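You operate a simulated robot arm through the tools that you are given. There is no shell and no other tool. Be economical: measure what you need, move in short steps, check, and stop when the job is done.

The job below is to be done with a simulated robot arm. You get a single attempt, and the scene is never put back.

TASK
Squeeze the lemon half on the counter, then stir its juice into the orange jug.
Fine: all on the counter under the window; leave the halves on the blue tray; juice runs into the small bowl under the spout; fingers clear of the press; the squeezed half stays in the press; lever back up, bowl and spoon go back; spill nothing.
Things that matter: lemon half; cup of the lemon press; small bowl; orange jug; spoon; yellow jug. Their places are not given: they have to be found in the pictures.

Only the result counts: the job must be done as asked and must still hold three seconds after the hand-in. Knocking over, shifting, dropping, spilling or breaking anything else fails it.

THE ROBOT
A 6-joint arm with a two-finger parallel gripper, fixed in place. Base frame: the origin is at the foot of the arm, x ahead of it, y to its left, z up; the work surface is at about z = 84. Readings come in cm, degrees, newtons and seconds.
With the tool pointing down near the work surface it reaches from about 36 to 82 cm from the base axis. Its first joint turns from -166.0 to 166.0 degrees. Payload 3.91 kg.
Tool frame: the origin (TCP) lies between the finger pads and is the grasp point; the fingertips stand 3 cm ahead of it; z points along the fingers, y is the line along which they close. The gripper opens to 11 cm. The fingers are 2 cm wide and 1 cm thick; the gripper's body (4.8 by 11.2 cm) begins 5.5 cm behind the TCP.
Orientation is that of the tool frame in the base frame, as a unit quaternion [w, x, y, z]. With the fingers straight down and closing along the base's y, the tool's x points along the base's -x, its y along +y and its z along -z.

THE INTERFACE
- The arm moves only by the tool play_rows. Its argument "increments" is a list of rows, each a list of 3 entries, a list of its own where there are three numbers: the turn, a rotation vector about the tool's x, y, z in units of 120 degrees (1.0 is 120 degrees), then the shift along the tool's x, y, z in units of 150 mm (1.0 is 150 mm), then the closure in counts, from 0 (fully open) to 255 (shut). In form: [[[wx, wy, wz], [x, y, z], gripper], ...]. A call has 1 to 8 rows; each row is the pose to reach, as a shift and turn from the pose commanded when the call began, along the tool's axes at that moment. A call with a number of a shift or a turn outside -1 to 1 is refused whole. Rows are played at 5 a second. More than 5 cm and 8.6 degrees between two rows, or a gripper value outside its range, and nothing of the call is played. A pose out of reach is approached as far as the arm can. The call stops where the force on the tool passes 40 N (or 10 N more than at its start, if that is more) or the arm is blocked; 0.2 s more then pass. Each finger travels about 4.5 cm/s and halts on what it meets, pressing with about 34 N; the grip force reading is that of the motor and also rises with nothing between the fingers. The clock runs only during rows and for 0.2 s after the last one: add rows that repeat a pose to give the fingers time. It gives the time, the measured TCP pose, the force on the tool (base axes), the opening and the grip force at its end, in the units of the frame above (readings bear some noise).
- Cameras (640 x 400 px; columns grow to the right, rows downward): "scene" is fixed at [4.26, 65.75, 175.76]; the picture's right is [-0.64, -0.77, 0.00], its down [-0.60, 0.50, -0.62] and it looks along [0.47, -0.39, -0.79] (base axes); focal length 321 px, centre (320, 200). "wrist" rides on the gripper at [7.7, 0.7, -11.4] in the tool frame; the picture's right is [-0.09, 1.00, 0.00], its down [-0.80, -0.07, -0.59] and it looks along [-0.59, -0.05, 0.80] (tool axes); focal length 270 px, centre (320, 200).
- grab_frame(camera): a new picture of that camera. The clock stands still meanwhile.
- lift_body(by): slides the trunk up (or, below 0, down) by that many cm; the arm rides with it, the base frame stays. It gives what a move gives, with no picture.
- measure_at(camera, pixels): for up to 12 pixels [column, row] of the newest picture of that camera ("zoom" is the newest enlarged one), the place [x, y, z] in the base frame of the surface seen there, good to about 0.2 cm, but the place of the scene camera against the robot may be out by one fixed shift of up to 1.2 cm in any direction. The clock stands still meanwhile.
- enlarge(camera, box): a new picture of the part [left, top, right, bottom] of that camera's present view, enlarged. The clock stands still meanwhile.
- close_job(): hands the job in; it is judged then, once.

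Work in short steps. Measure before you move; look again where a grasp or a placing could have gone wrong, and mend it. You have 80 turns and 54 pictures in all, those below and enlarged ones among them. Open the gripper and draw the arm clear of the work before you hand the job in, unless the task says otherwise; then end with one line.

The tools are called after "Emit:" as name(argument=value, ...) on one line, values as JSON. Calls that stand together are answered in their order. play_rows: Moves the arm, as the interface text tells. Its arguments: {"type":"object","properties":{"increments":{"type":"array"}},"required":["increments"]} The other tools are called the same way: lift_body (by) slides the trunk up or down; grab_frame (camera) takes a picture; measure_at (camera, pixels) gives the place of the surface under pixels of a picture; enlarge (camera, box) takes an enlarged picture of a part of a camera's view; close_job () hands the job in.

At the start:

```text
t: 0.0
eef_pos: [41.43, 29.23, 136.41]
tcp_rot: [0.0, -0.001, 1.0, 0.0]
contact_force: [0.8, -0.3, 0.8]
opening: 10.96
gripper_force: 0.2
trunk travel left (down, up): [-55.0, 6.0]
```

scene: 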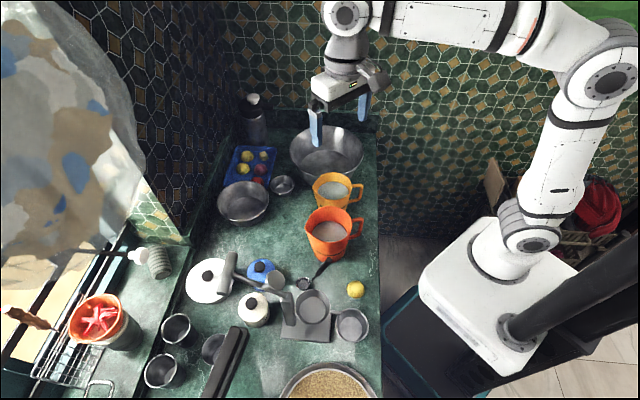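
wrist: 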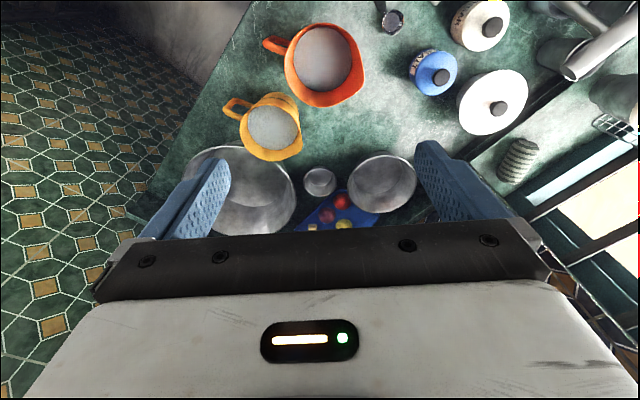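

The scene picture shows the lemon half near (355,289), the press near (305,310), jugs at (330,230) and (333,190). I enlarge the press area and the jug/bowl area.

Emit:
enlarge(camera="scene", box=[220, 240, 380, 360])

Emit:
measure_at(camera="scene", pixels=[[355, 289], [312, 306], [352, 325], [303, 284], [322, 270], [328, 230], [332, 190], [282, 185], [233, 260], [283, 297], [300, 335], [370, 260]])

```text
3.33 times, centred on (300, 300) of scene
```

zoom: 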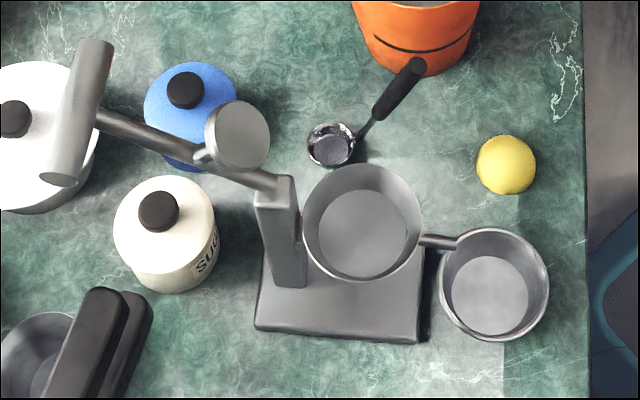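

```text
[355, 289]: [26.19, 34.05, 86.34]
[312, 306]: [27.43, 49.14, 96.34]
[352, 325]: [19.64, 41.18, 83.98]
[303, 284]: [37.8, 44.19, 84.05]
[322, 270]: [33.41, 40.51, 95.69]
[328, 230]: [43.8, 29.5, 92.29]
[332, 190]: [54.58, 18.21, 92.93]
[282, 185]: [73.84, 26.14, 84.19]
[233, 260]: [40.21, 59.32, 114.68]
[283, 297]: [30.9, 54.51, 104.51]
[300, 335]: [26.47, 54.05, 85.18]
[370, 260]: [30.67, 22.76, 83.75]
```

Zoom shows the press: cup (362,230), post (275,230), lever going to handle (80,110) with plunger disc (238,135). I measure these details.

Emit:
measure_at(camera="zoom", pixels=[[275, 185], [230, 165], [150, 128], [105, 115], [95, 45], [60, 178], [238, 130], [262, 115], [215, 140], [250, 160], [80, 110], [280, 270]])

Emit:
measure_at(camera="zoom", pixels=[[362, 235], [362, 168], [305, 220], [420, 225], [362, 280], [440, 241], [490, 290], [490, 231], [545, 290], [442, 290], [490, 338], [340, 325]])

Emit:
measure_at(camera="zoom", pixels=[[505, 165], [505, 140], [480, 165], [533, 165], [505, 190], [330, 148], [330, 126], [352, 142], [368, 128], [390, 105], [413, 67], [310, 145]])

Emit:
enlarge(camera="scene", box=[290, 160, 390, 280])

```text
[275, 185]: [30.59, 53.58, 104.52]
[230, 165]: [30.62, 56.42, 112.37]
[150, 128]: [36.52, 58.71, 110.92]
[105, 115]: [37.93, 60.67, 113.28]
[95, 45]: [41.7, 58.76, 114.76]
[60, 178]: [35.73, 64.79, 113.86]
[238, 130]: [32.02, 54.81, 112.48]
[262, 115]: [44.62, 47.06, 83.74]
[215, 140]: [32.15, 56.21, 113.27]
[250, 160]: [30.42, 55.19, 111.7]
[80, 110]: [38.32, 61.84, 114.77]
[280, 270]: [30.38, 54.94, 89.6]
```

```text
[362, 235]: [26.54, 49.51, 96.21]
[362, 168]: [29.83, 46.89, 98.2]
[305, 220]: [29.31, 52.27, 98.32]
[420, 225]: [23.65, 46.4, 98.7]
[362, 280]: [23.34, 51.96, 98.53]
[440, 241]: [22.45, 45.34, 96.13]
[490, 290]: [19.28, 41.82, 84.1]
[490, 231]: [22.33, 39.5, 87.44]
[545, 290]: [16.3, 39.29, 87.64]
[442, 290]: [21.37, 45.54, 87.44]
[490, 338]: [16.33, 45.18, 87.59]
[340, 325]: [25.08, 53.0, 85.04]
```

```text
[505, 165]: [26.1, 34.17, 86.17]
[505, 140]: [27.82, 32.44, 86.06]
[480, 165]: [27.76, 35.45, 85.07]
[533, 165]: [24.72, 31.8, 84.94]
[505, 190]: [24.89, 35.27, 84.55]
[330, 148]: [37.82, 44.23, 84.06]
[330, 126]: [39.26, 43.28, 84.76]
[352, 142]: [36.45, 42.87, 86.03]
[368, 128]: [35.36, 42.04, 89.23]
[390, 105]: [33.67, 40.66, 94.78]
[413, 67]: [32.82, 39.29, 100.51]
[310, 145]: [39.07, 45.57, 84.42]
```

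```text
3.33 times, centred on (340, 220) of scene
```

zoom: 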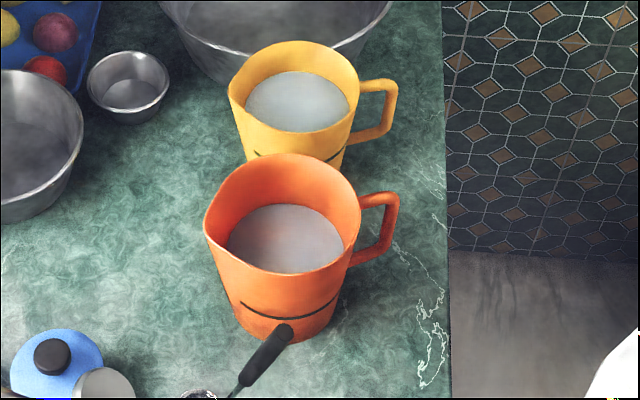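

I calibrate the scene camera against the wrist camera with shared points: spoon bowl, blue lid knob, jugs and small items, and measure the jug rims.

Emit:
measure_at(camera="wrist", pixels=[[392, 20], [440, 76], [497, 109], [325, 60], [325, 26], [287, 58], [362, 62], [322, 104], [270, 130], [320, 182], [494, 26], [276, 46]])

Emit:
measure_at(camera="scene", pixels=[[304, 284], [260, 267], [208, 275], [328, 230], [255, 302], [282, 185], [334, 191]])

Emit:
measure_at(camera="zoom", pixels=[[285, 235], [285, 156], [206, 222], [359, 225], [285, 270], [380, 198], [390, 240], [295, 42], [230, 90], [358, 90], [295, 128], [284, 328]])

```text
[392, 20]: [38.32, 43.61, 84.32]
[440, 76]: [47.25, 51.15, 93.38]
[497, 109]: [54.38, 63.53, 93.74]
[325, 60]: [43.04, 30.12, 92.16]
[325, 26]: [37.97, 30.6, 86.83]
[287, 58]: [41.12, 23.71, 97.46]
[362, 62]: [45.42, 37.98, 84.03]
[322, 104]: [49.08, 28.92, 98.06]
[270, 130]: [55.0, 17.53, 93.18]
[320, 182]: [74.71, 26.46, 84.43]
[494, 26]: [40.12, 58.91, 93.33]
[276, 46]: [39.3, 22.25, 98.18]
```

```text
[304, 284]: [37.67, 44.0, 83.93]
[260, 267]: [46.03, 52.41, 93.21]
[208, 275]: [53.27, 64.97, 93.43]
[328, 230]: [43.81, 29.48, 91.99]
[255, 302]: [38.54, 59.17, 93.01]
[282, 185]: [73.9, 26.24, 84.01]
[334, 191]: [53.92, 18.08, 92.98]
```

```text
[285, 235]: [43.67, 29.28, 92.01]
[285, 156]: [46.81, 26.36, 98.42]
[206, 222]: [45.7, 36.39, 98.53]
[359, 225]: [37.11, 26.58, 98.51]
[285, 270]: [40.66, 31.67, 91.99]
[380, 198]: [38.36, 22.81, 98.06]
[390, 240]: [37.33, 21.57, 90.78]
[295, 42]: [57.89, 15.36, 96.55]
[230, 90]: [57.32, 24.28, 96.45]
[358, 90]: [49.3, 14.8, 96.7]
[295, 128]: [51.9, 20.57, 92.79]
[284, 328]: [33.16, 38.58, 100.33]
```

The wrist minus scene offset looks small (z about +0.2), but I want a better check. I turn the gripper by 51° so the camera looks toward the press, moving to about (26.5,30), then lower the trunk.

Emit:
play_rows(increments=[[[0, 0, -0.0613], [0.143, 0.008, 0], 0], [[0, 0, -0.1226], [0.286, 0.015, 0], 0], [[0, 0, -0.184], [0.429, 0.023, 0], 0], [[0, 0, -0.245], [0.571, 0.03, 0], 0], [[0, 0, -0.306], [0.714, 0.038, 0], 0], [[0, 0, -0.368], [0.857, 0.045, 0], 0], [[0, 0, -0.429], [1.0, 0.053, 0], 0]])

Emit:
lift_body(by=-20)

Emit:
grab_frame(camera="wrist")

```text
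t: 1.6
eef_pos: [26.36, 29.84, 136.79]
tcp_rot: [0.001, -0.435, 0.9, 0.001]
contact_force: [-0.3, -0.1, -0.9]
opening: 11.0
gripper_force: 0.0
trunk travel left (down, up): [-55.0, 6.0]
```

```text
t: 3.8
eef_pos: [26.48, 29.84, 116.7]
tcp_rot: [0.001, -0.435, 0.901, -0.001]
contact_force: [-0.1, -0.3, -0.3]
opening: 11.01
gripper_force: 0.1
trunk travel left (down, up): [-35.0, 26.0]
```

```text
49 pictures are left
```

wrist: 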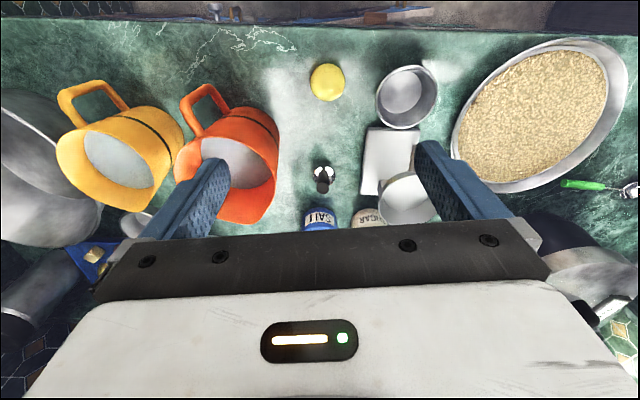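

The camera looks back toward the fingers; lemon at (327,82), small bowl (407,97), press (390,160), spoon (323,178) are visible. I measure these.

Emit:
measure_at(camera="wrist", pixels=[[327, 82], [310, 83], [344, 81], [327, 64], [327, 99], [406, 92], [377, 95], [436, 92], [406, 67], [410, 127], [323, 172], [405, 195]])

Emit:
enlarge(camera="wrist", box=[280, 40, 460, 240])

```text
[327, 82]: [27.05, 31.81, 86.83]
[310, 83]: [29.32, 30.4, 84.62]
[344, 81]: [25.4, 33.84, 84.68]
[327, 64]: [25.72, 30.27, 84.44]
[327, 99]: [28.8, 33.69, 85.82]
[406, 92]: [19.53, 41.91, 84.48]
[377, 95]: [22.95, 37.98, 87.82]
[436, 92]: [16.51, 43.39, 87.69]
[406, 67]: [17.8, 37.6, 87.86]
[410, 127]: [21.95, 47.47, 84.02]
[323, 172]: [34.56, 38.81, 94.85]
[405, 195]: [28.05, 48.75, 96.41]
```

```text
2.00 times, centred on (370, 140) of wrist
```

zoom: 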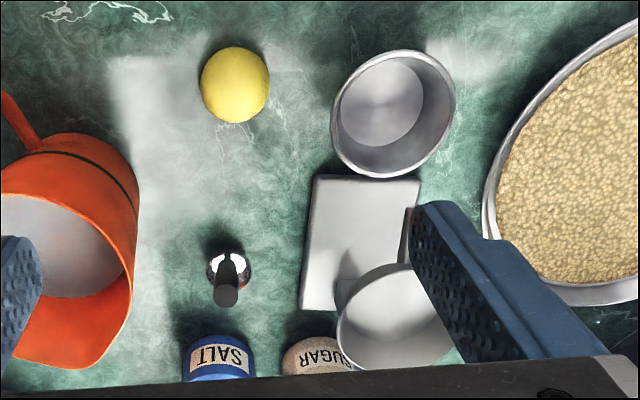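

I measure sharp shared points: the press plate corners and the bowl rim in the wrist zoom.

Emit:
measure_at(camera="zoom", pixels=[[418, 182], [318, 180], [302, 305], [334, 130], [398, 53], [453, 88], [385, 176], [347, 72], [444, 135], [228, 295], [230, 262], [234, 82]])

Emit:
enlarge(camera="scene", box=[260, 260, 380, 360])

```text
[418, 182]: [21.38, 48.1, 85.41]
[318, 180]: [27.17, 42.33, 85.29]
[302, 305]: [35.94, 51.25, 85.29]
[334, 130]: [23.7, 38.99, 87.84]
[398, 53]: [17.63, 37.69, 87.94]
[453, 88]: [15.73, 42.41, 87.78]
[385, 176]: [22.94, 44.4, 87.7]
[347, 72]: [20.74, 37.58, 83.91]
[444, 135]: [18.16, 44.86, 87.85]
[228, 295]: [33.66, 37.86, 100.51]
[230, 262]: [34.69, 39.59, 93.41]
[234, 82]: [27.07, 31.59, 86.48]
```

```text
4.00 times, centred on (320, 310) of scene
```

zoom: 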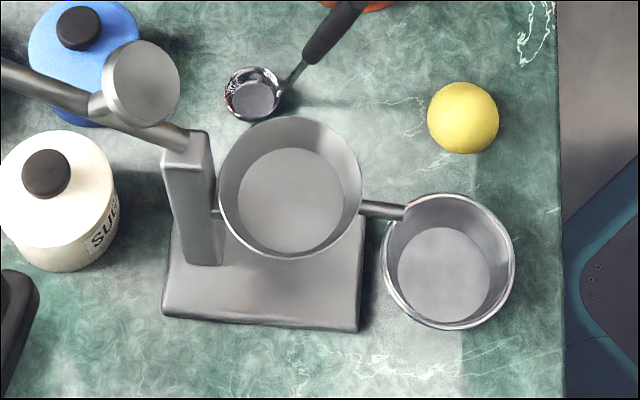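

Bowl centre by wrist is about (20.0,41.0), by scene (19.05,42.35); I check the shift with the plate corner at zoom (357,327) and get precise cup/lever points.

Emit:
measure_at(camera="zoom", pixels=[[357, 327], [164, 312], [290, 118], [357, 195], [290, 255], [224, 195], [290, 200], [403, 211], [370, 209], [385, 205], [240, 175], [290, 155]])

Emit:
measure_at(camera="zoom", pixels=[[463, 118], [463, 86], [430, 118], [496, 118], [463, 150], [355, 10], [330, 40], [300, 70], [287, 83], [250, 95], [140, 80], [185, 140]])

```text
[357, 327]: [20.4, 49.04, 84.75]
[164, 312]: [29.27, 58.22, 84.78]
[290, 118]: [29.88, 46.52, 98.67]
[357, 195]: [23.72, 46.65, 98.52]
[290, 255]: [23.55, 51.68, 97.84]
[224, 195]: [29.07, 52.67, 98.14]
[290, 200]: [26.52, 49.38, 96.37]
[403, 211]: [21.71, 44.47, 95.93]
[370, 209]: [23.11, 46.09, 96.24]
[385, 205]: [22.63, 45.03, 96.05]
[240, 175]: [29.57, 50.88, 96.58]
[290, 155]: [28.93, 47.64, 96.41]
```

```text
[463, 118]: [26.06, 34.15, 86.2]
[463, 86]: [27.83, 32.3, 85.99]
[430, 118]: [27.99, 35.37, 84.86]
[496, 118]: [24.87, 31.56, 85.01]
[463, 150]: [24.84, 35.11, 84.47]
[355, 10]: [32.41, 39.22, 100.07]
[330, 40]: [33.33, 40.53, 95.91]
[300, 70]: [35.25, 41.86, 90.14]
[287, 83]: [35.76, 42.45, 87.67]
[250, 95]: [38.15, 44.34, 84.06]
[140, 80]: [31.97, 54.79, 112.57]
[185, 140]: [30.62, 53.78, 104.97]
```

Shift wrist−scene ≈ (+0.95,−1.1,+0.3); the press axis is along 45°. I move over the lemon at about (27.4,32.3), set yaw to 45°, and lower the trunk.

Emit:
play_rows(increments=[[[0, 0, 0.054], [-0.166, 0.054, 0], 0], [[0, 0, 0.054], [-0.166, 0.054, 0], 0]])

Emit:
lift_body(by=-20)

Emit:
grab_frame(camera="wrist")

```text
t: 4.4
eef_pos: [27.48, 32.24, 116.49]
tcp_rot: [-0.001, -0.383, 0.924, 0.0]
contact_force: [-1.0, -0.2, -1.1]
opening: 11.0
gripper_force: 0.0
trunk travel left (down, up): [-35.0, 26.0]
```

```text
t: 6.5
eef_pos: [27.45, 32.08, 96.43]
tcp_rot: [-0.001, -0.383, 0.924, 0.0]
contact_force: [-0.5, 0.0, -0.2]
opening: 11.01
gripper_force: 0.1
trunk travel left (down, up): [-15.0, 46.0]
```

```text
46 pictures are left
```

wrist: 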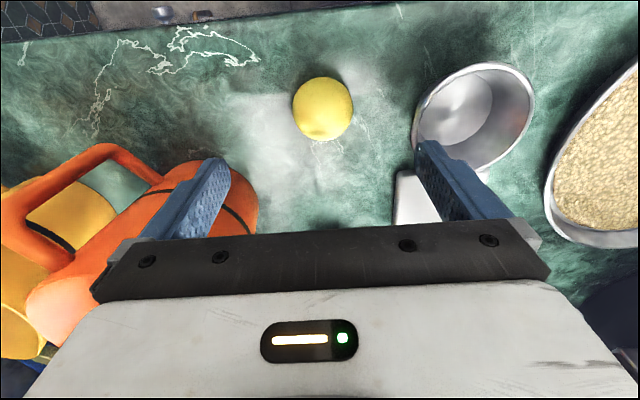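

The lemon is at (323,108); I measure its outline.

Emit:
measure_at(camera="wrist", pixels=[[323, 108], [294, 106], [352, 110], [325, 80], [320, 138], [323, 95], [323, 125]])

```text
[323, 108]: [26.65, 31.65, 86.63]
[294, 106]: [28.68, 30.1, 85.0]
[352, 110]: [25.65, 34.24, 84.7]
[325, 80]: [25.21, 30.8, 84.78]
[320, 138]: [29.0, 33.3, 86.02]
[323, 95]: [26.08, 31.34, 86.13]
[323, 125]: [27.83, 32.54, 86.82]
```

The lemon centre is about (27.2,32.3), so I descend to TCP z≈87.7 and close.

Emit:
play_rows(increments=[[[0, 0, 0], [0, 0.021, 0.29], 0], [[0, 0, 0], [0, 0.021, 0.5], 0], [[0, 0, 0], [0, 0.021, 0.58], 0], [[0, 0, 0], [0, 0.021, 0.58], 255], [[0, 0, 0], [0, 0.021, 0.58], 255], [[0, 0, 0], [0, 0.021, 0.58], 255], [[0, 0, 0], [0, 0.021, 0.58], 255], [[0, 0, 0], [0, 0.021, 0.58], 255]])

```text
t: 8.3
eef_pos: [27.38, 32.5, 87.91]
tcp_rot: [-0.001, -0.383, 0.924, 0.0]
contact_force: [-0.8, 0.4, 0.0]
opening: 4.82
gripper_force: 34.6
trunk travel left (down, up): [-15.0, 46.0]
```

Lemon held (opening 4.82). I raise it with the trunk and check in the wrist camera.

Emit:
lift_body(by=20)

Emit:
play_rows(increments=[[[0, 0, 0], [-0.15, 0.15, 0], 255], [[0, 0, 0], [-0.3, 0.3, 0], 255], [[0, 0, 0], [-0.45, 0.45, 0], 255], [[0, 0, 0], [-0.6, 0.6, 0], 255], [[0, 0, 0], [-0.7, 0.7, 0], 255], [[0, 0, 0], [-0.741, 0.738, 0], 255], [[0, 0, 0], [-0.741, 0.738, 0], 255]])

Emit:
grab_frame(camera="wrist")

Emit:
enlarge(camera="scene", box=[220, 220, 380, 340])

```text
t: 10.5
eef_pos: [27.41, 32.44, 107.89]
tcp_rot: [-0.001, -0.382, 0.924, 0.0]
contact_force: [-0.6, 0.3, 0.8]
opening: 4.77
gripper_force: 34.1
trunk travel left (down, up): [-35.0, 26.0]
```

```text
t: 12.1
eef_pos: [27.37, 48.1, 107.84]
tcp_rot: [0.0, -0.382, 0.924, 0.0]
contact_force: [0.2, 1.0, -0.2]
opening: 4.82
gripper_force: 34.2
trunk travel left (down, up): [-35.0, 26.0]
```

```text
45 pictures are left
```

wrist: 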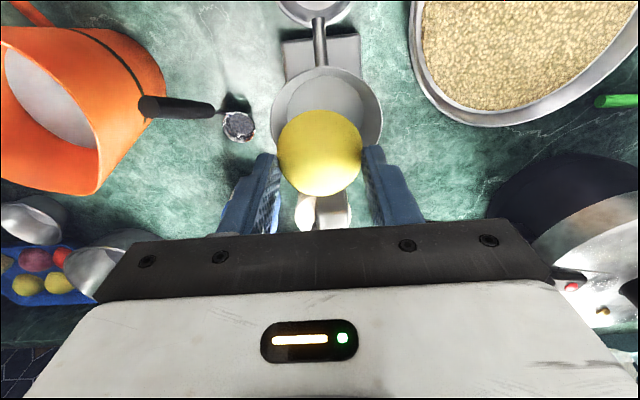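

```text
3.33 times, centred on (300, 280) of scene
```

zoom: 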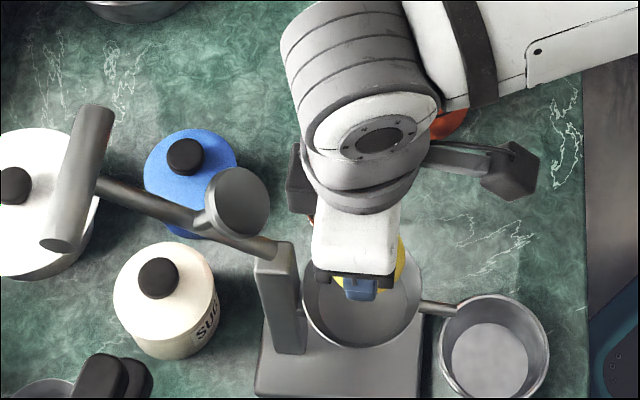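

The lemon is in the grip over the cup. I measure cup rim points in the wrist view to confirm alignment.

Emit:
measure_at(camera="wrist", pixels=[[275, 110], [378, 104], [325, 70], [325, 93], [293, 83], [357, 80], [320, 40], [320, 15], [322, 150]])

```text
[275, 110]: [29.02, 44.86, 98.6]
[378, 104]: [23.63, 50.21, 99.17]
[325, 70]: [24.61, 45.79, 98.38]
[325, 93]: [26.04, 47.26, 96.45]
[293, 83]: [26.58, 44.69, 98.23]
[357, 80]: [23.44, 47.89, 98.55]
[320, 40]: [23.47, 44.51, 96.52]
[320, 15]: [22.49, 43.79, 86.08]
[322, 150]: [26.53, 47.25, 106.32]
```

Cup centre is about (27.55,48.75). I shift slightly, lower to z≈100.6, open just a little, and rise.

Emit:
play_rows(increments=[[[0, 0, 0], [-0.045, 0.023, 0.1], 255], [[0, 0, 0], [-0.045, 0.023, 0.3], 255], [[0, 0, 0], [-0.045, 0.023, 0.44], 255], [[0, 0, 0], [-0.045, 0.023, 0.48], 255], [[0, 0, 0], [-0.045, 0.023, 0.48], 132], [[0, 0, 0], [-0.045, 0.023, 0.48], 132], [[0, 0, 0], [-0.045, 0.023, 0.48], 132]])

Emit:
play_rows(increments=[[[0, 0, 0], [0, 0, -0.1], 132], [[0, 0, 0], [0, 0, -0.3], 60], [[0, 0, 0], [0, 0, -0.6], 0], [[0, 0, 0], [0, 0, -0.85], 0], [[0, 0, 0], [0, 0, -0.85], 0]])

Emit:
grab_frame(camera="wrist")

```text
t: 13.7
eef_pos: [27.55, 48.81, 100.95]
tcp_rot: [0.002, -0.383, 0.924, 0.002]
contact_force: [-1.7, 5.6, 26.1]
opening: 4.89
gripper_force: 0.1
trunk travel left (down, up): [-35.0, 26.0]
```

```text
t: 14.9
eef_pos: [27.6, 48.94, 113.56]
tcp_rot: [0.0, -0.383, 0.924, 0.0]
contact_force: [-0.4, -0.8, 0.6]
opening: 11.0
gripper_force: 0.1
trunk travel left (down, up): [-35.0, 26.0]
```

```text
43 pictures are left
```

wrist: 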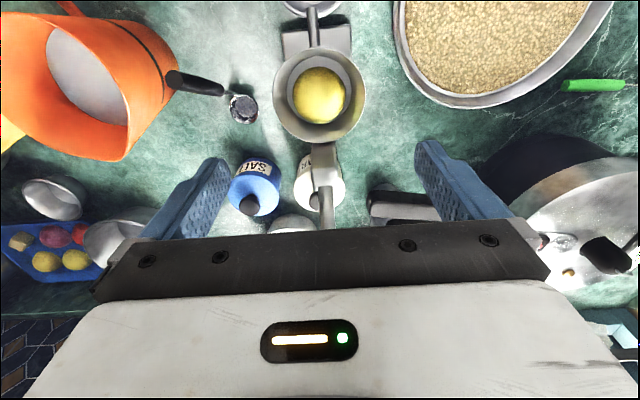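

The lemon half sits centred in the cup at (318,95). Next I rise with the trunk and swing over the lever handle with the gripper turned 90° so it closes along the press axis.

Emit:
lift_body(by=15)

Emit:
play_rows(increments=[[[0, 0, 0.0688], [-0.1, 0, 0], 0], [[0, 0, 0.1375], [-0.2, 0, 0], 0], [[0, 0, 0.206], [-0.3, 0, 0], 0], [[0, 0, 0.275], [-0.4, 0, 0], 0], [[0, 0, 0.344], [-0.5, 0, 0], 0], [[0, 0, 0.4125], [-0.6, 0, 0], 0], [[0, 0, 0.481], [-0.7, 0, 0], 0], [[0, 0, 0.55], [-0.8, 0, 0], 0]])

Emit:
play_rows(increments=[[[0, 0, 0.067], [-0.104, 0.075, 0], 0], [[0, 0, 0.133], [-0.208, 0.15, 0], 0], [[0, 0, 0.2], [-0.312, 0.226, 0], 0], [[0, 0, 0.2], [-0.312, 0.226, 0], 0]])

Emit:
grab_frame(camera="wrist")

Emit:
enlarge(camera="scene", box=[180, 200, 380, 340])

```text
t: 16.7
eef_pos: [27.59, 48.82, 128.39]
tcp_rot: [0.0, -0.383, 0.924, 0.0]
contact_force: [-0.7, -0.3, -0.4]
opening: 11.01
gripper_force: 0.1
trunk travel left (down, up): [-50.0, 11.0]
```

```text
t: 18.5
eef_pos: [36.09, 57.42, 128.49]
tcp_rot: [0.0, 0.183, 0.983, -0.001]
contact_force: [0.0, -0.7, -0.2]
opening: 10.99
gripper_force: 0.0
trunk travel left (down, up): [-50.0, 11.0]
```

```text
t: 19.5
eef_pos: [40.11, 56.72, 126.83]
tcp_rot: [0.001, 0.382, 0.924, 0.0]
contact_force: [-0.4, -0.6, 0.2]
opening: 11.0
gripper_force: 0.0
out of reach, approached as far as the arm can: row 1, 2, 3, 4
trunk travel left (down, up): [-50.0, 11.0]
```

```text
42 pictures are left
```

wrist: 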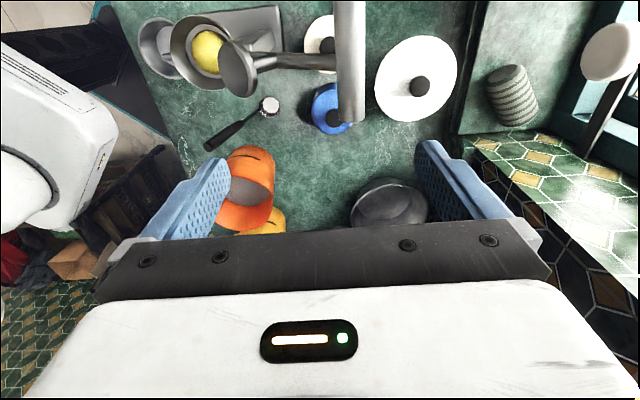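

```text
2.86 times, centred on (280, 270) of scene
```

zoom: 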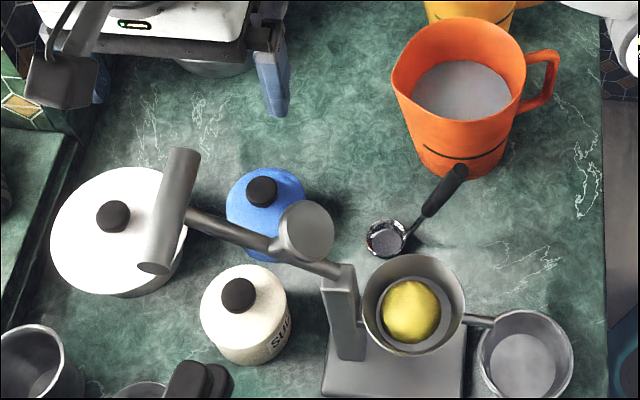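

The reach ended at (40.1,56.7,126.8), short at this height. I measure the handle bar seen at column ~350 of the wrist picture, the stem and the disc.

Emit:
measure_at(camera="wrist", pixels=[[350, 5], [350, 60], [350, 115], [336, 60], [364, 60], [300, 62], [265, 62], [237, 68], [226, 50], [245, 95], [232, 35], [340, 113]])

Emit:
measure_at(camera="zoom", pixels=[[152, 265], [170, 210], [185, 155], [205, 222], [255, 240], [330, 270], [335, 275], [310, 230], [290, 205], [325, 240], [300, 255], [187, 210]])

```text
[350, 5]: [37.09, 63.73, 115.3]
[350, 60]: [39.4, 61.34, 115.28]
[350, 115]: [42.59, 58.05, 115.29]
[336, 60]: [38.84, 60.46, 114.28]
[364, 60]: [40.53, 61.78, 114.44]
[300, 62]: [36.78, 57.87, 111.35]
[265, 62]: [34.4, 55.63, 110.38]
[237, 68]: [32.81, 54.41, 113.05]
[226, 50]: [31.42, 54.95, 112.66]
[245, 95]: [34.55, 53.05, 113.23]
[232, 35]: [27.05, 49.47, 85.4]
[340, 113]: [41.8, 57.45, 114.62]
```

```text
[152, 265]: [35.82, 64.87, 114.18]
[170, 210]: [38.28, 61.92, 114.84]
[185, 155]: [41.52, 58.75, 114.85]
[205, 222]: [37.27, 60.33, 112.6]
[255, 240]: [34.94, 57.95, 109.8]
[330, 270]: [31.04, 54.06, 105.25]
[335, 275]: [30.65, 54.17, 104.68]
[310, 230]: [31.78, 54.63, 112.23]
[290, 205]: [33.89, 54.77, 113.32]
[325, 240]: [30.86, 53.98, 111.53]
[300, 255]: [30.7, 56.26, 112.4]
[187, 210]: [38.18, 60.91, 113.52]
```

Bar axis is at about a=71.3 (45° axis), z=114.1, b from 10.7 to 19; hinge near a=59.5, z=104. I raise the trunk and lower the arm to gain reach.

Emit:
lift_body(by=10)

Emit:
play_rows(increments=[[[0, 0, 0], [0, 0, 0.25], 0], [[0, 0, 0], [0, 0, 0.5], 0], [[0, 0, 0], [0, 0, 0.75], 0], [[0, 0, 0], [0, 0, 0.95], 0], [[0, 0, 0], [0, 0, 0.95], 0]])

```text
t: 20.0
eef_pos: [40.08, 56.61, 128.74]
tcp_rot: [-0.001, 0.383, 0.924, -0.006]
contact_force: [-4.9, -6.2, -16.4]
opening: 10.99
gripper_force: 0.0
trunk travel left (down, up): [-52.3, 8.7]
stopped: the force on the tool passed its limit (the readings are from after the stop); the commanded pose is now the measured one
```

```text
t: 21.2
eef_pos: [39.93, 56.71, 114.37]
tcp_rot: [-0.001, 0.383, 0.924, -0.004]
contact_force: [-0.7, 0.6, 0.0]
opening: 11.01
gripper_force: 0.0
trunk travel left (down, up): [-52.3, 8.7]
```

Something above stopped the trunk lift; the arm then went down with the fingers already straddling the bar (a=68.3). I look at the scene for any contact.

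Emit:
grab_frame(camera="scene")

Emit:
grab_frame(camera="wrist")

```text
40 pictures are left
```

scene: 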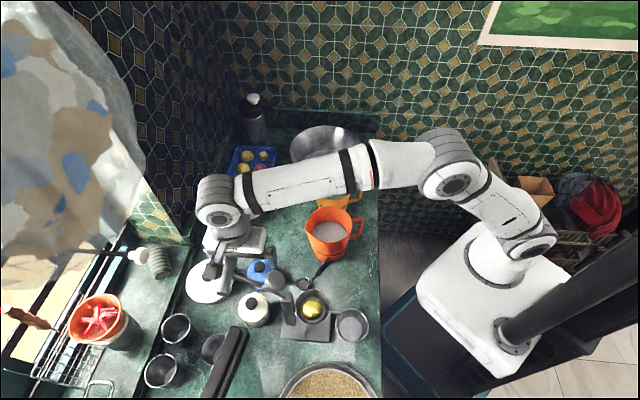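

```text
39 pictures are left
```

wrist: 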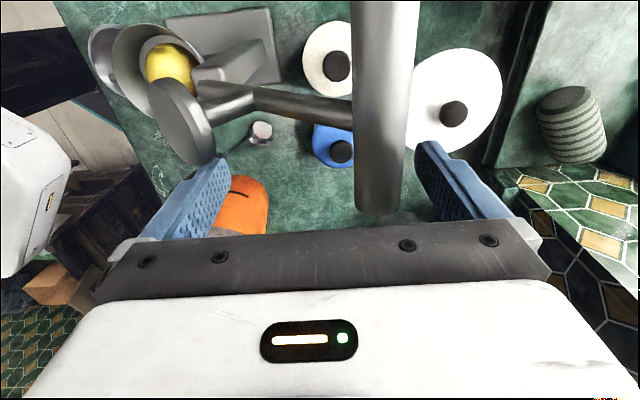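

No contact is visible. I measure the bar in this wrist view to set the grasp.

Emit:
measure_at(camera="wrist", pixels=[[378, 200], [380, 150], [357, 150], [403, 150], [385, 50], [330, 105], [300, 100], [205, 110], [195, 140], [170, 100], [212, 130]])

```text
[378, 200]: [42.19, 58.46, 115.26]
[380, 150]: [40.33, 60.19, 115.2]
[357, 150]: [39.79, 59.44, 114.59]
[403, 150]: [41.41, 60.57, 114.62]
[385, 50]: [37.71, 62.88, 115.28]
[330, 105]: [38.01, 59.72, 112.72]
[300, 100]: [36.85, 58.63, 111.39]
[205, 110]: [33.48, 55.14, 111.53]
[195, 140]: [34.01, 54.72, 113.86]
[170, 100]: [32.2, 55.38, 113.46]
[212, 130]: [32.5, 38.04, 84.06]
```

Bar axis a≈71.1, end at b≈11.3. I move to a=71.1, b=12.8, z≈115 and close on the bar.

Emit:
play_rows(increments=[[[0, 0, 0], [0.06, 0.187, -0.04], 0], [[0, 0, 0], [0.06, 0.187, -0.04], 0], [[0, 0, 0], [0.06, 0.187, -0.04], 255], [[0, 0, 0], [0.06, 0.187, -0.04], 255], [[0, 0, 0], [0.06, 0.187, -0.04], 255], [[0, 0, 0], [0.06, 0.187, -0.04], 255], [[0, 0, 0], [0.06, 0.187, -0.04], 255], [[0, 0, 0], [0.06, 0.187, -0.04], 255]])

```text
t: 23.0
eef_pos: [41.38, 59.46, 114.73]
tcp_rot: [-0.002, 0.383, 0.924, -0.007]
contact_force: [-2.2, -2.7, -0.2]
opening: 2.36
gripper_force: 34.2
trunk travel left (down, up): [-52.3, 8.7]
```

The bar is gripped (opening 2.36). I start swinging the lever along its arc in small steps, first to about 70°.

Emit:
play_rows(increments=[[[0, 0, 0], [0, -0.06, -0.065], 255], [[0, 0, 0], [0, -0.125, -0.125], 255], [[0, 0, 0], [0, -0.195, -0.178], 255], [[0, 0, 0], [0, -0.271, -0.227], 255], [[0, 0, 0], [0, -0.35, -0.267], 255], [[0, 0, 0], [0, -0.433, -0.303], 255]])

```text
t: 24.4
eef_pos: [36.72, 54.8, 119.89]
tcp_rot: [0.0, 0.382, 0.924, -0.003]
contact_force: [3.5, 2.6, 8.2]
opening: 2.32
gripper_force: 34.6
trunk travel left (down, up): [-52.3, 8.7]
```

Forces are low, so I continue over the top to about 128°.

Emit:
play_rows(increments=[[[0, 0, 0], [0, -0.173, -0.047], 255], [[0, 0, 0], [0, -0.351, -0.062], 255], [[0, 0, 0], [0, -0.529, -0.047], 255], [[0, 0, 0], [0, -0.701, 0], 255], [[0, 0, 0], [0, -0.863, 0.075], 255], [[0, 0, 0], [0, -0.981, 0.155], 255]])

Emit:
enlarge(camera="scene", box=[220, 220, 380, 340])

```text
t: 25.8
eef_pos: [26.51, 44.28, 117.49]
tcp_rot: [-0.001, 0.382, 0.924, -0.004]
contact_force: [0.5, 5.0, -2.6]
opening: 2.31
gripper_force: 33.8
trunk travel left (down, up): [-52.3, 8.7]
```

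```text
3.33 times, centred on (300, 280) of scene
```

zoom: 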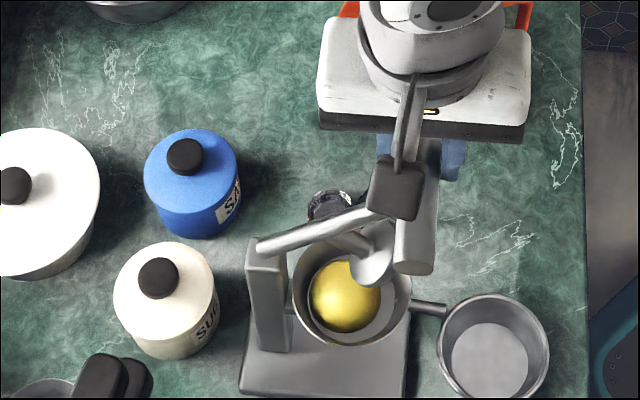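

The press seems shifted a few pixels left compared with the earlier picture. I enlarge and measure the plate, spout and bowl.

Emit:
enlarge(camera="scene", box=[260, 260, 380, 360])

```text
4.00 times, centred on (320, 310) of scene
```

zoom: 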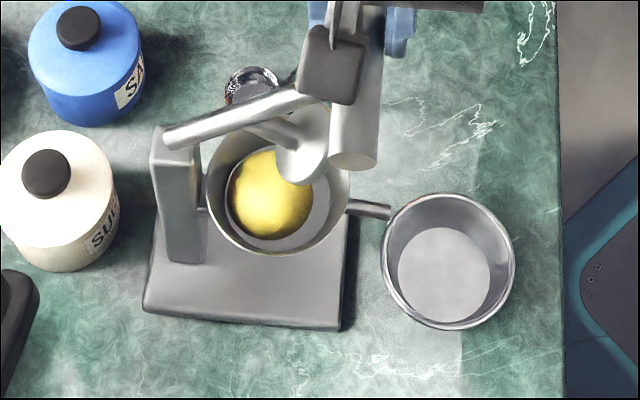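

The press has slid about 1 cm away from the bowl (+a), so the spout tip is now at the bowl rim. I measure it exactly, so I can draw it back by the handle at constant height.

Emit:
measure_at(camera="zoom", pixels=[[340, 325], [146, 306], [386, 211], [370, 208], [172, 135], [165, 148], [185, 132], [200, 130], [278, 100], [240, 115], [350, 120], [352, 160]])

Emit:
measure_at(camera="zoom", pixels=[[300, 150], [300, 180], [320, 130], [268, 190], [390, 250], [512, 262], [450, 325], [448, 197], [213, 185], [347, 190], [280, 253], [373, 165]])

```text
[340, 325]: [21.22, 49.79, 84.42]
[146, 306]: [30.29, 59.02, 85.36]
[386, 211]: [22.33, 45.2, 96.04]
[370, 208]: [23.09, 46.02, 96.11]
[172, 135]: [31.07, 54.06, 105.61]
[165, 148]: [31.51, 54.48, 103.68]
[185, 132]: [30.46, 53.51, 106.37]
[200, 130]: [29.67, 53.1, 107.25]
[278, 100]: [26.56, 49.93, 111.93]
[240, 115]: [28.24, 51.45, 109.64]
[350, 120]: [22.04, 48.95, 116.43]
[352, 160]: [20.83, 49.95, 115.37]
```

```text
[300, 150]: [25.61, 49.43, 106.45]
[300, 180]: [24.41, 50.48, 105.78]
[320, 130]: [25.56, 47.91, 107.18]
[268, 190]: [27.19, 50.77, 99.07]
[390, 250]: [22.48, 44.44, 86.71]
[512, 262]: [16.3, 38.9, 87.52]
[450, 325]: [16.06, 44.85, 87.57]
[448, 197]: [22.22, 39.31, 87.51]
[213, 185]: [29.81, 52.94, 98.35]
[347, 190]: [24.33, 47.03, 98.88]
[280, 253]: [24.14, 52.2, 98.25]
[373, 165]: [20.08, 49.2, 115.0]
```

Press shift is +1.15 cm along the axis, and the bar has slid to about 2 cm below the TCP. I pull the handle −a by 1.2 cm at constant height, then measure.

Emit:
play_rows(increments=[[[0, 0, 0], [0, -0.03, 0], 255], [[0, 0, 0], [0, -0.055, 0], 255], [[0, 0, 0], [0, -0.08, 0], 255], [[0, 0, 0], [0, -0.08, 0], 255]])

Emit:
enlarge(camera="scene", box=[260, 260, 380, 360])

Emit:
measure_at(camera="zoom", pixels=[[340, 325], [357, 327], [164, 312], [146, 306], [386, 211], [403, 211], [350, 120], [172, 135], [278, 100]])

```text
t: 26.8
eef_pos: [25.69, 43.52, 117.3]
tcp_rot: [-0.001, 0.383, 0.924, -0.005]
contact_force: [0.7, 3.8, -4.6]
opening: 2.32
gripper_force: 33.6
trunk travel left (down, up): [-52.3, 8.7]
```

```text
4.00 times, centred on (320, 310) of scene
```

zoom: 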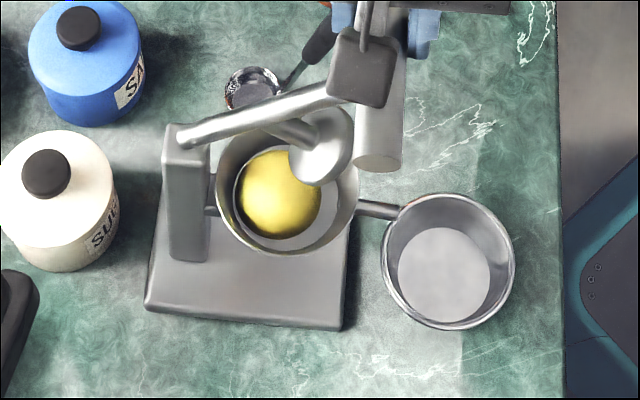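

```text
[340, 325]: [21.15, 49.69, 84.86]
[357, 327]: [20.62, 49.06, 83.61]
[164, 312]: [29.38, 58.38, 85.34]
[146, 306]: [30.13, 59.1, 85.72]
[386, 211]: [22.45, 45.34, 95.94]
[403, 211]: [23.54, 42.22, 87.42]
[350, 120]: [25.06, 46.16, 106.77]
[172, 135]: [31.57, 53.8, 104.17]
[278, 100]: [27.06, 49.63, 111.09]
```

The press tips rather than slides when pulled high, so I return that 1.2 cm and lower the lever along the arc to about 165°. I'll push the press back low on its post afterwards.

Emit:
play_rows(increments=[[[0, 0, 0], [0, 0.04, 0], 255], [[0, 0, 0], [0, 0.08, 0], 255], [[0, 0, 0], [0, 0.007, 0.079], 255], [[0, 0, 0], [0, -0.067, 0.179], 255], [[0, 0, 0], [0, -0.129, 0.288], 255], [[0, 0, 0], [0, -0.171, 0.387], 255], [[0, 0, 0], [0, -0.198, 0.472], 255]])

Emit:
enlarge(camera="scene", box=[260, 260, 380, 360])

```text
t: 28.4
eef_pos: [23.36, 41.44, 110.32]
tcp_rot: [-0.002, 0.383, 0.924, -0.006]
contact_force: [5.8, 2.3, -1.8]
opening: 2.32
gripper_force: 33.7
trunk travel left (down, up): [-52.3, 8.7]
```

```text
4.00 times, centred on (320, 310) of scene
```

zoom: 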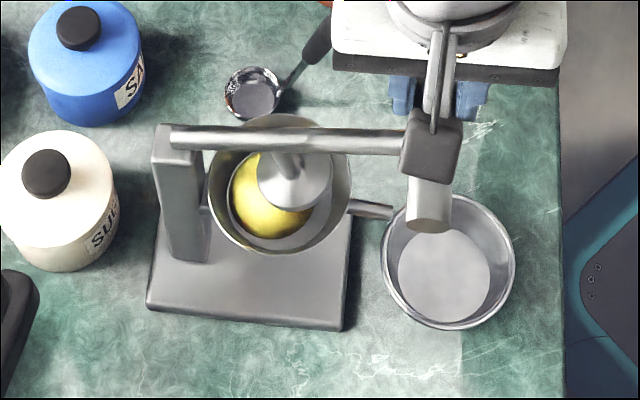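

The lever is near 165°, but the spout tip lies just outside the bowl rim, so squeezing now would spill. I swing the lever back up to vertical first, then fix the press position.

Emit:
play_rows(increments=[[[0, 0, 0], [0, 0.061, -0.167], 255], [[0, 0, 0], [0, 0.149, -0.32], 255], [[0, 0, 0], [0, 0.263, -0.456], 255], [[0, 0, 0], [0, 0.399, -0.57], 255], [[0, 0, 0], [0, 0.553, -0.659], 255], [[0, 0, 0], [0, 0.719, -0.719], 255], [[0, 0, 0], [0, 0.859, -0.747], 255], [[0, 0, 0], [0, 0.983, -0.754], 255]])

Emit:
enlarge(camera="scene", box=[260, 260, 380, 360])

```text
t: 30.2
eef_pos: [34.03, 51.88, 121.46]
tcp_rot: [-0.001, 0.383, 0.924, -0.006]
contact_force: [-0.3, 0.7, 0.6]
opening: 0.01
gripper_force: 33.8
trunk travel left (down, up): [-52.3, 8.7]
```

```text
4.00 times, centred on (320, 310) of scene
```

zoom: 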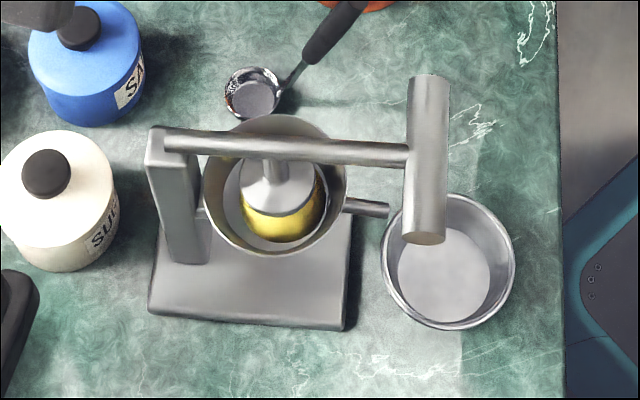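

The bar slipped out and the lever came to rest on the lemon; the bowl still looks empty. I measure the post back, the plate and the sugar canister, to plan pushing the press at its foot from behind.

Emit:
measure_at(camera="zoom", pixels=[[343, 327], [153, 306], [150, 150], [166, 255], [160, 210], [205, 255], [385, 211], [8, 180], [112, 190], [50, 135], [46, 175], [66, 265]])

Emit:
measure_at(camera="zoom", pixels=[[425, 110], [425, 160], [425, 235], [440, 160], [412, 160], [300, 145], [180, 138], [275, 190], [162, 130], [195, 210], [450, 262], [110, 215]])

```text
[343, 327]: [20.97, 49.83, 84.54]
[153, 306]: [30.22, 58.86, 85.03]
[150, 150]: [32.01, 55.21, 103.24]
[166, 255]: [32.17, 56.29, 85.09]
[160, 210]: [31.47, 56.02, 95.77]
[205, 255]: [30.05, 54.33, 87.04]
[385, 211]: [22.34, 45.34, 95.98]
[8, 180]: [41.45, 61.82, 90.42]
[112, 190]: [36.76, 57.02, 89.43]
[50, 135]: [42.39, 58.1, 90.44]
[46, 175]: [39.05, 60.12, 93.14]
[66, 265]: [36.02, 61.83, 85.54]
```

```text
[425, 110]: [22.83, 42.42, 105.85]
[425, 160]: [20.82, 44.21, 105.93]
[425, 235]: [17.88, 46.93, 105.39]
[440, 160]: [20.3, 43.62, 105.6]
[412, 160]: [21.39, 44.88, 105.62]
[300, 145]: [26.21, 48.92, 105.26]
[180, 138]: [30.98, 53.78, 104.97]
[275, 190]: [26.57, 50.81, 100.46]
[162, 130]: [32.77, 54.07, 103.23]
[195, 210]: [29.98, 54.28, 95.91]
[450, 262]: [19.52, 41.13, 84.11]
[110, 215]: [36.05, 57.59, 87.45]
```

Post back is at a≈61.8 and the sugar canister's near face at a≈66, so I go behind the post with closed fingers tilted 16°, pushing low. First I turn the gripper and move over there.

Emit:
play_rows(increments=[[[0, 0, 0.071], [0.02, 0.05, 0], 255], [[0, 0, 0.142], [0.04, 0.1, 0], 255], [[0, 0, 0.213], [0.06, 0.15, 0], 255], [[0, 0, 0.284], [0.08, 0.2, 0], 255], [[0, 0, 0.355], [0.1, 0.25, 0], 255], [[0, 0, 0.426], [0.13, 0.3, 0], 255], [[0, 0, 0.497], [0.15, 0.333, 0], 255]])

Emit:
play_rows(increments=[[[0, 0, 0.065], [0, 0, 0.08], 255], [[0, 0, 0.13], [0, 0, 0.16], 255], [[0, 0, 0.195], [0, 0, 0.24], 255], [[0, 0, 0.253], [0, 0, 0.3], 255], [[0, 0, 0.253], [0, 0, 0.3], 255]])

```text
t: 31.8
eef_pos: [35.9, 57.16, 121.41]
tcp_rot: [0.001, 0.792, 0.61, -0.006]
contact_force: [-0.1, 0.1, -0.2]
opening: 0.0
gripper_force: 34.2
trunk travel left (down, up): [-52.3, 8.7]
```

```text
t: 33.0
eef_pos: [44.5, 48.48, 115.55]
tcp_rot: [-0.03, 0.88, 0.474, -0.014]
contact_force: [-0.6, 0.8, -0.2]
opening: 0.02
gripper_force: 33.6
out of reach, approached as far as the arm can: row 1, 2, 3, 4, 5
trunk travel left (down, up): [-52.3, 8.7]
```

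The wrist limit blocks that turn, so I turn back about 30° to the earlier 75° heading, which also works for a tilted push.

Emit:
play_rows(increments=[[[0, 0, -0.07], [0, 0, -0.1], 255], [[0, 0, -0.14], [0, 0, -0.2], 255], [[0, 0, -0.21], [0, 0, -0.3], 255], [[0, 0, -0.253], [0, 0, -0.3], 255], [[0, 0, -0.253], [0, 0, -0.3], 255]])

```text
t: 34.2
eef_pos: [45.13, 48.06, 120.49]
tcp_rot: [-0.034, 0.725, 0.688, -0.005]
contact_force: [0.0, 0.4, 0.2]
opening: 0.0
gripper_force: 34.4
trunk travel left (down, up): [-52.3, 8.7]
```

The commanded pose follows the measured one. Now I tilt 20° and move to a point behind and above the post at about (38.5,59.5,108).

Emit:
play_rows(increments=[[[0.009, -0.019, 0.0125], [0.0875, -0.054, 0.111], 255], [[0.018, -0.0375, 0.025], [0.175, -0.1075, 0.2225], 255], [[0.027, -0.056, 0.0375], [0.2625, -0.161, 0.334], 255], [[0.0355, -0.075, 0.05], [0.35, -0.215, 0.445], 255], [[0.044, -0.094, 0.0625], [0.4375, -0.269, 0.556], 255], [[0.053, -0.1125, 0.075], [0.525, -0.3225, 0.6675], 255], [[0.062, -0.131, 0.0875], [0.6125, -0.376, 0.779], 255], [[0.071, -0.15, 0.1], [0.7, -0.43, 0.89], 255]])

Emit:
grab_frame(camera="scene")

```text
t: 36.0
eef_pos: [38.58, 59.65, 107.79]
tcp_rot: [0.022, 0.779, 0.603, -0.173]
contact_force: [-0.2, -0.1, 0.3]
opening: 0.01
gripper_force: 34.2
trunk travel left (down, up): [-52.3, 8.7]
```

```text
33 pictures are left
```

scene: 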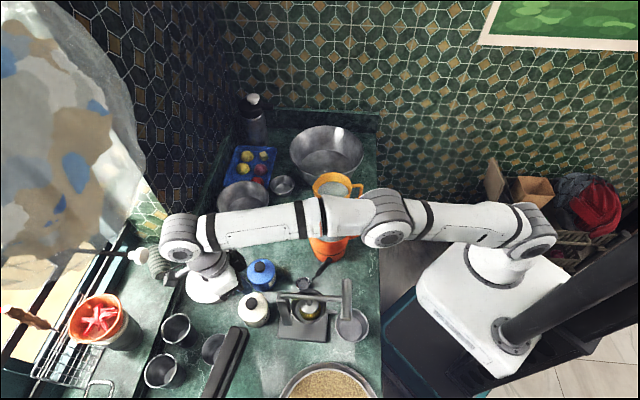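

Tilt is right (tool z = (−.24,−.24,−.94)). I align with the slanted line and come down toward the gap behind the post, stopping at z≈95.

Emit:
play_rows(increments=[[[0, 0, 0], [0.066, 0.041, 0.05], 255], [[0, 0, 0], [0.066, 0.041, 0.25], 255], [[0, 0, 0], [0.066, 0.041, 0.45], 255], [[0, 0, 0], [0.066, 0.041, 0.65], 255], [[0, 0, 0], [0.066, 0.041, 0.8], 255], [[0, 0, 0], [0.066, 0.041, 0.88], 255]])

Emit:
grab_frame(camera="wrist")

Emit:
enlarge(camera="scene", box=[220, 260, 340, 360])

```text
t: 37.4
eef_pos: [36.04, 56.84, 95.3]
tcp_rot: [0.021, 0.779, 0.602, -0.173]
contact_force: [0.4, 0.0, -0.5]
opening: 0.0
gripper_force: 33.7
trunk travel left (down, up): [-52.3, 8.7]
```

```text
32 pictures are left
```

wrist: 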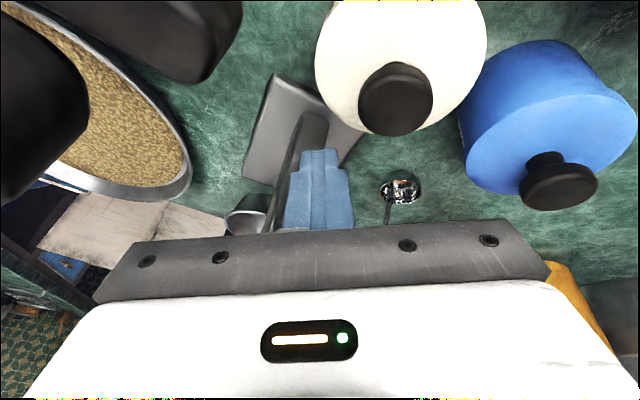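

```text
4.00 times, centred on (280, 310) of scene
```

zoom: 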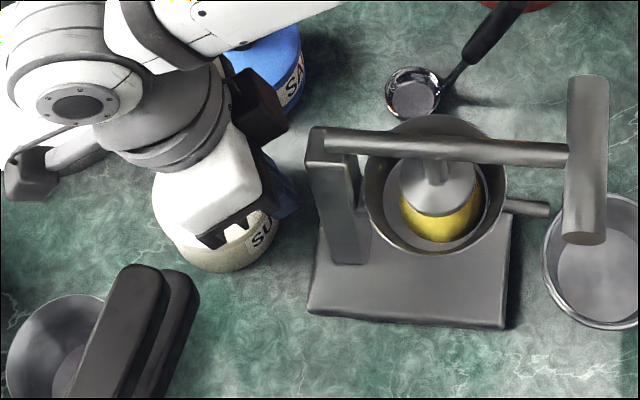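

The finger tips at (320,150) are near the post at (300,140). I measure post and sugar in the wrist view to set the push line.

Emit:
measure_at(camera="wrist", pixels=[[312, 130], [322, 125], [300, 150], [290, 120], [278, 200], [270, 78], [345, 145], [352, 130], [380, 130], [395, 75], [320, 160], [440, 60]])

```text
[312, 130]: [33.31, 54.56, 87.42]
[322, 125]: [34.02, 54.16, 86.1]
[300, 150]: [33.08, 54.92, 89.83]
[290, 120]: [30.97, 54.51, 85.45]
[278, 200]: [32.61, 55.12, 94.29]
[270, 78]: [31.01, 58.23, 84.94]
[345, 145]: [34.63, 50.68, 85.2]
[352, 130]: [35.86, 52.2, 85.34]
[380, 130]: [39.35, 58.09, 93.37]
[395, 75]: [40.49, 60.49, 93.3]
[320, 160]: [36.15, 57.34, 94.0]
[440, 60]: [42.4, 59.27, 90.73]
```

Post back is at a≈62.1, b≈15. I shift +0.5 in a and come down another 4.5 cm beside the post.

Emit:
play_rows(increments=[[[0, 0, 0], [0.039, 0, 0], 255], [[0, 0, 0], [0.039, 0, 0.1], 255], [[0, 0, 0], [0.039, 0, 0.2], 255], [[0, 0, 0], [0.039, 0, 0.3], 255], [[0, 0, 0], [0.039, 0, 0.3], 255]])

Emit:
enlarge(camera="scene", box=[220, 260, 340, 360])

```text
t: 38.6
eef_pos: [34.86, 56.29, 90.7]
tcp_rot: [0.021, 0.779, 0.603, -0.171]
contact_force: [2.8, 3.0, 2.5]
opening: 0.0
gripper_force: 34.0
trunk travel left (down, up): [-52.3, 8.7]
```

```text
4.00 times, centred on (280, 310) of scene
```

zoom: 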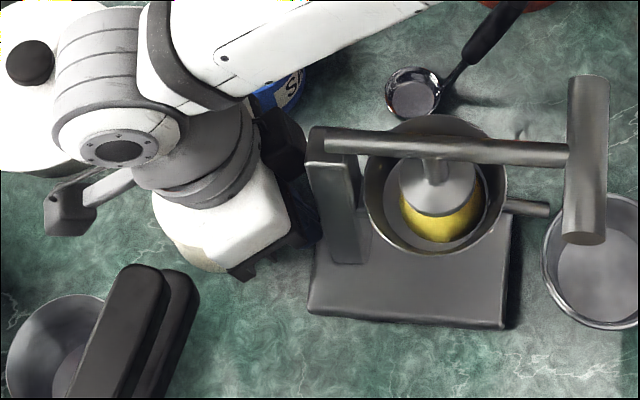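

The finger touches the post (3 N). I push −a by about 1.15 cm horizontally in small steps and check.

Emit:
play_rows(increments=[[[0, 0, 0], [-0.02, -0.012, 0.008], 255], [[0, 0, 0], [-0.035, -0.02, 0.014], 255], [[0, 0, 0], [-0.05, -0.029, 0.021], 255], [[0, 0, 0], [-0.062, -0.037, 0.0265], 255], [[0, 0, 0], [-0.062, -0.037, 0.0265], 255]])

Emit:
enlarge(camera="scene", box=[260, 260, 380, 360])

Emit:
measure_at(camera="zoom", pixels=[[357, 327], [343, 327], [164, 310], [153, 306], [385, 211], [400, 211], [66, 200], [45, 172]])

```text
t: 39.8
eef_pos: [34.29, 55.63, 90.68]
tcp_rot: [0.022, 0.778, 0.603, -0.172]
contact_force: [5.4, 6.1, 3.3]
opening: 0.0
gripper_force: 34.1
trunk travel left (down, up): [-52.3, 8.7]
```

```text
4.00 times, centred on (320, 310) of scene
```

zoom: 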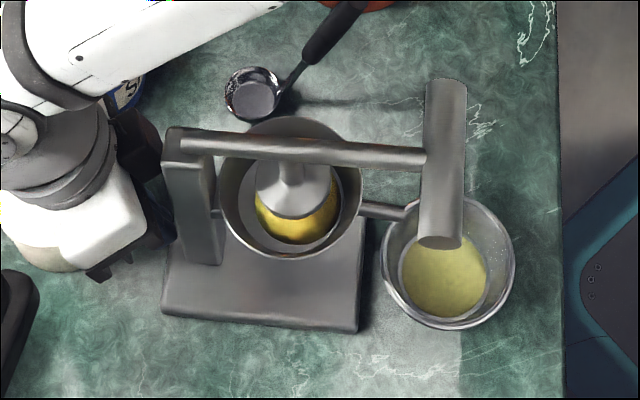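

```text
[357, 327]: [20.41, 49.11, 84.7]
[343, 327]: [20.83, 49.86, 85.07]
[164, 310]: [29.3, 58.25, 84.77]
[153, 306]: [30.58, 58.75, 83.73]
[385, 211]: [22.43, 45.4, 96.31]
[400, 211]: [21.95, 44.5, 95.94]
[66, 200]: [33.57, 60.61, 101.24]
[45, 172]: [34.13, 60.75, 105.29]
```

The press is exactly back (corner (20.41,49.11) vs (20.40,49.04) originally), and juice has run into the bowl. I back off slightly and withdraw along the tool axis.

Emit:
play_rows(increments=[[[0, 0, 0], [0.02, 0.012, -0.03], 255], [[0, 0, 0], [0.025, 0.015, -0.15], 255], [[0, 0, 0], [0.025, 0.015, -0.4], 255], [[0, 0, 0], [0.025, 0.015, -0.7], 255], [[0, 0, 0], [0.025, 0.015, -1.0], 255]])

```text
t: 41.0
eef_pos: [38.13, 59.32, 104.78]
tcp_rot: [0.022, 0.779, 0.603, -0.173]
contact_force: [0.3, -0.1, 0.3]
opening: 0.0
gripper_force: 34.2
trunk travel left (down, up): [-52.3, 8.7]
```

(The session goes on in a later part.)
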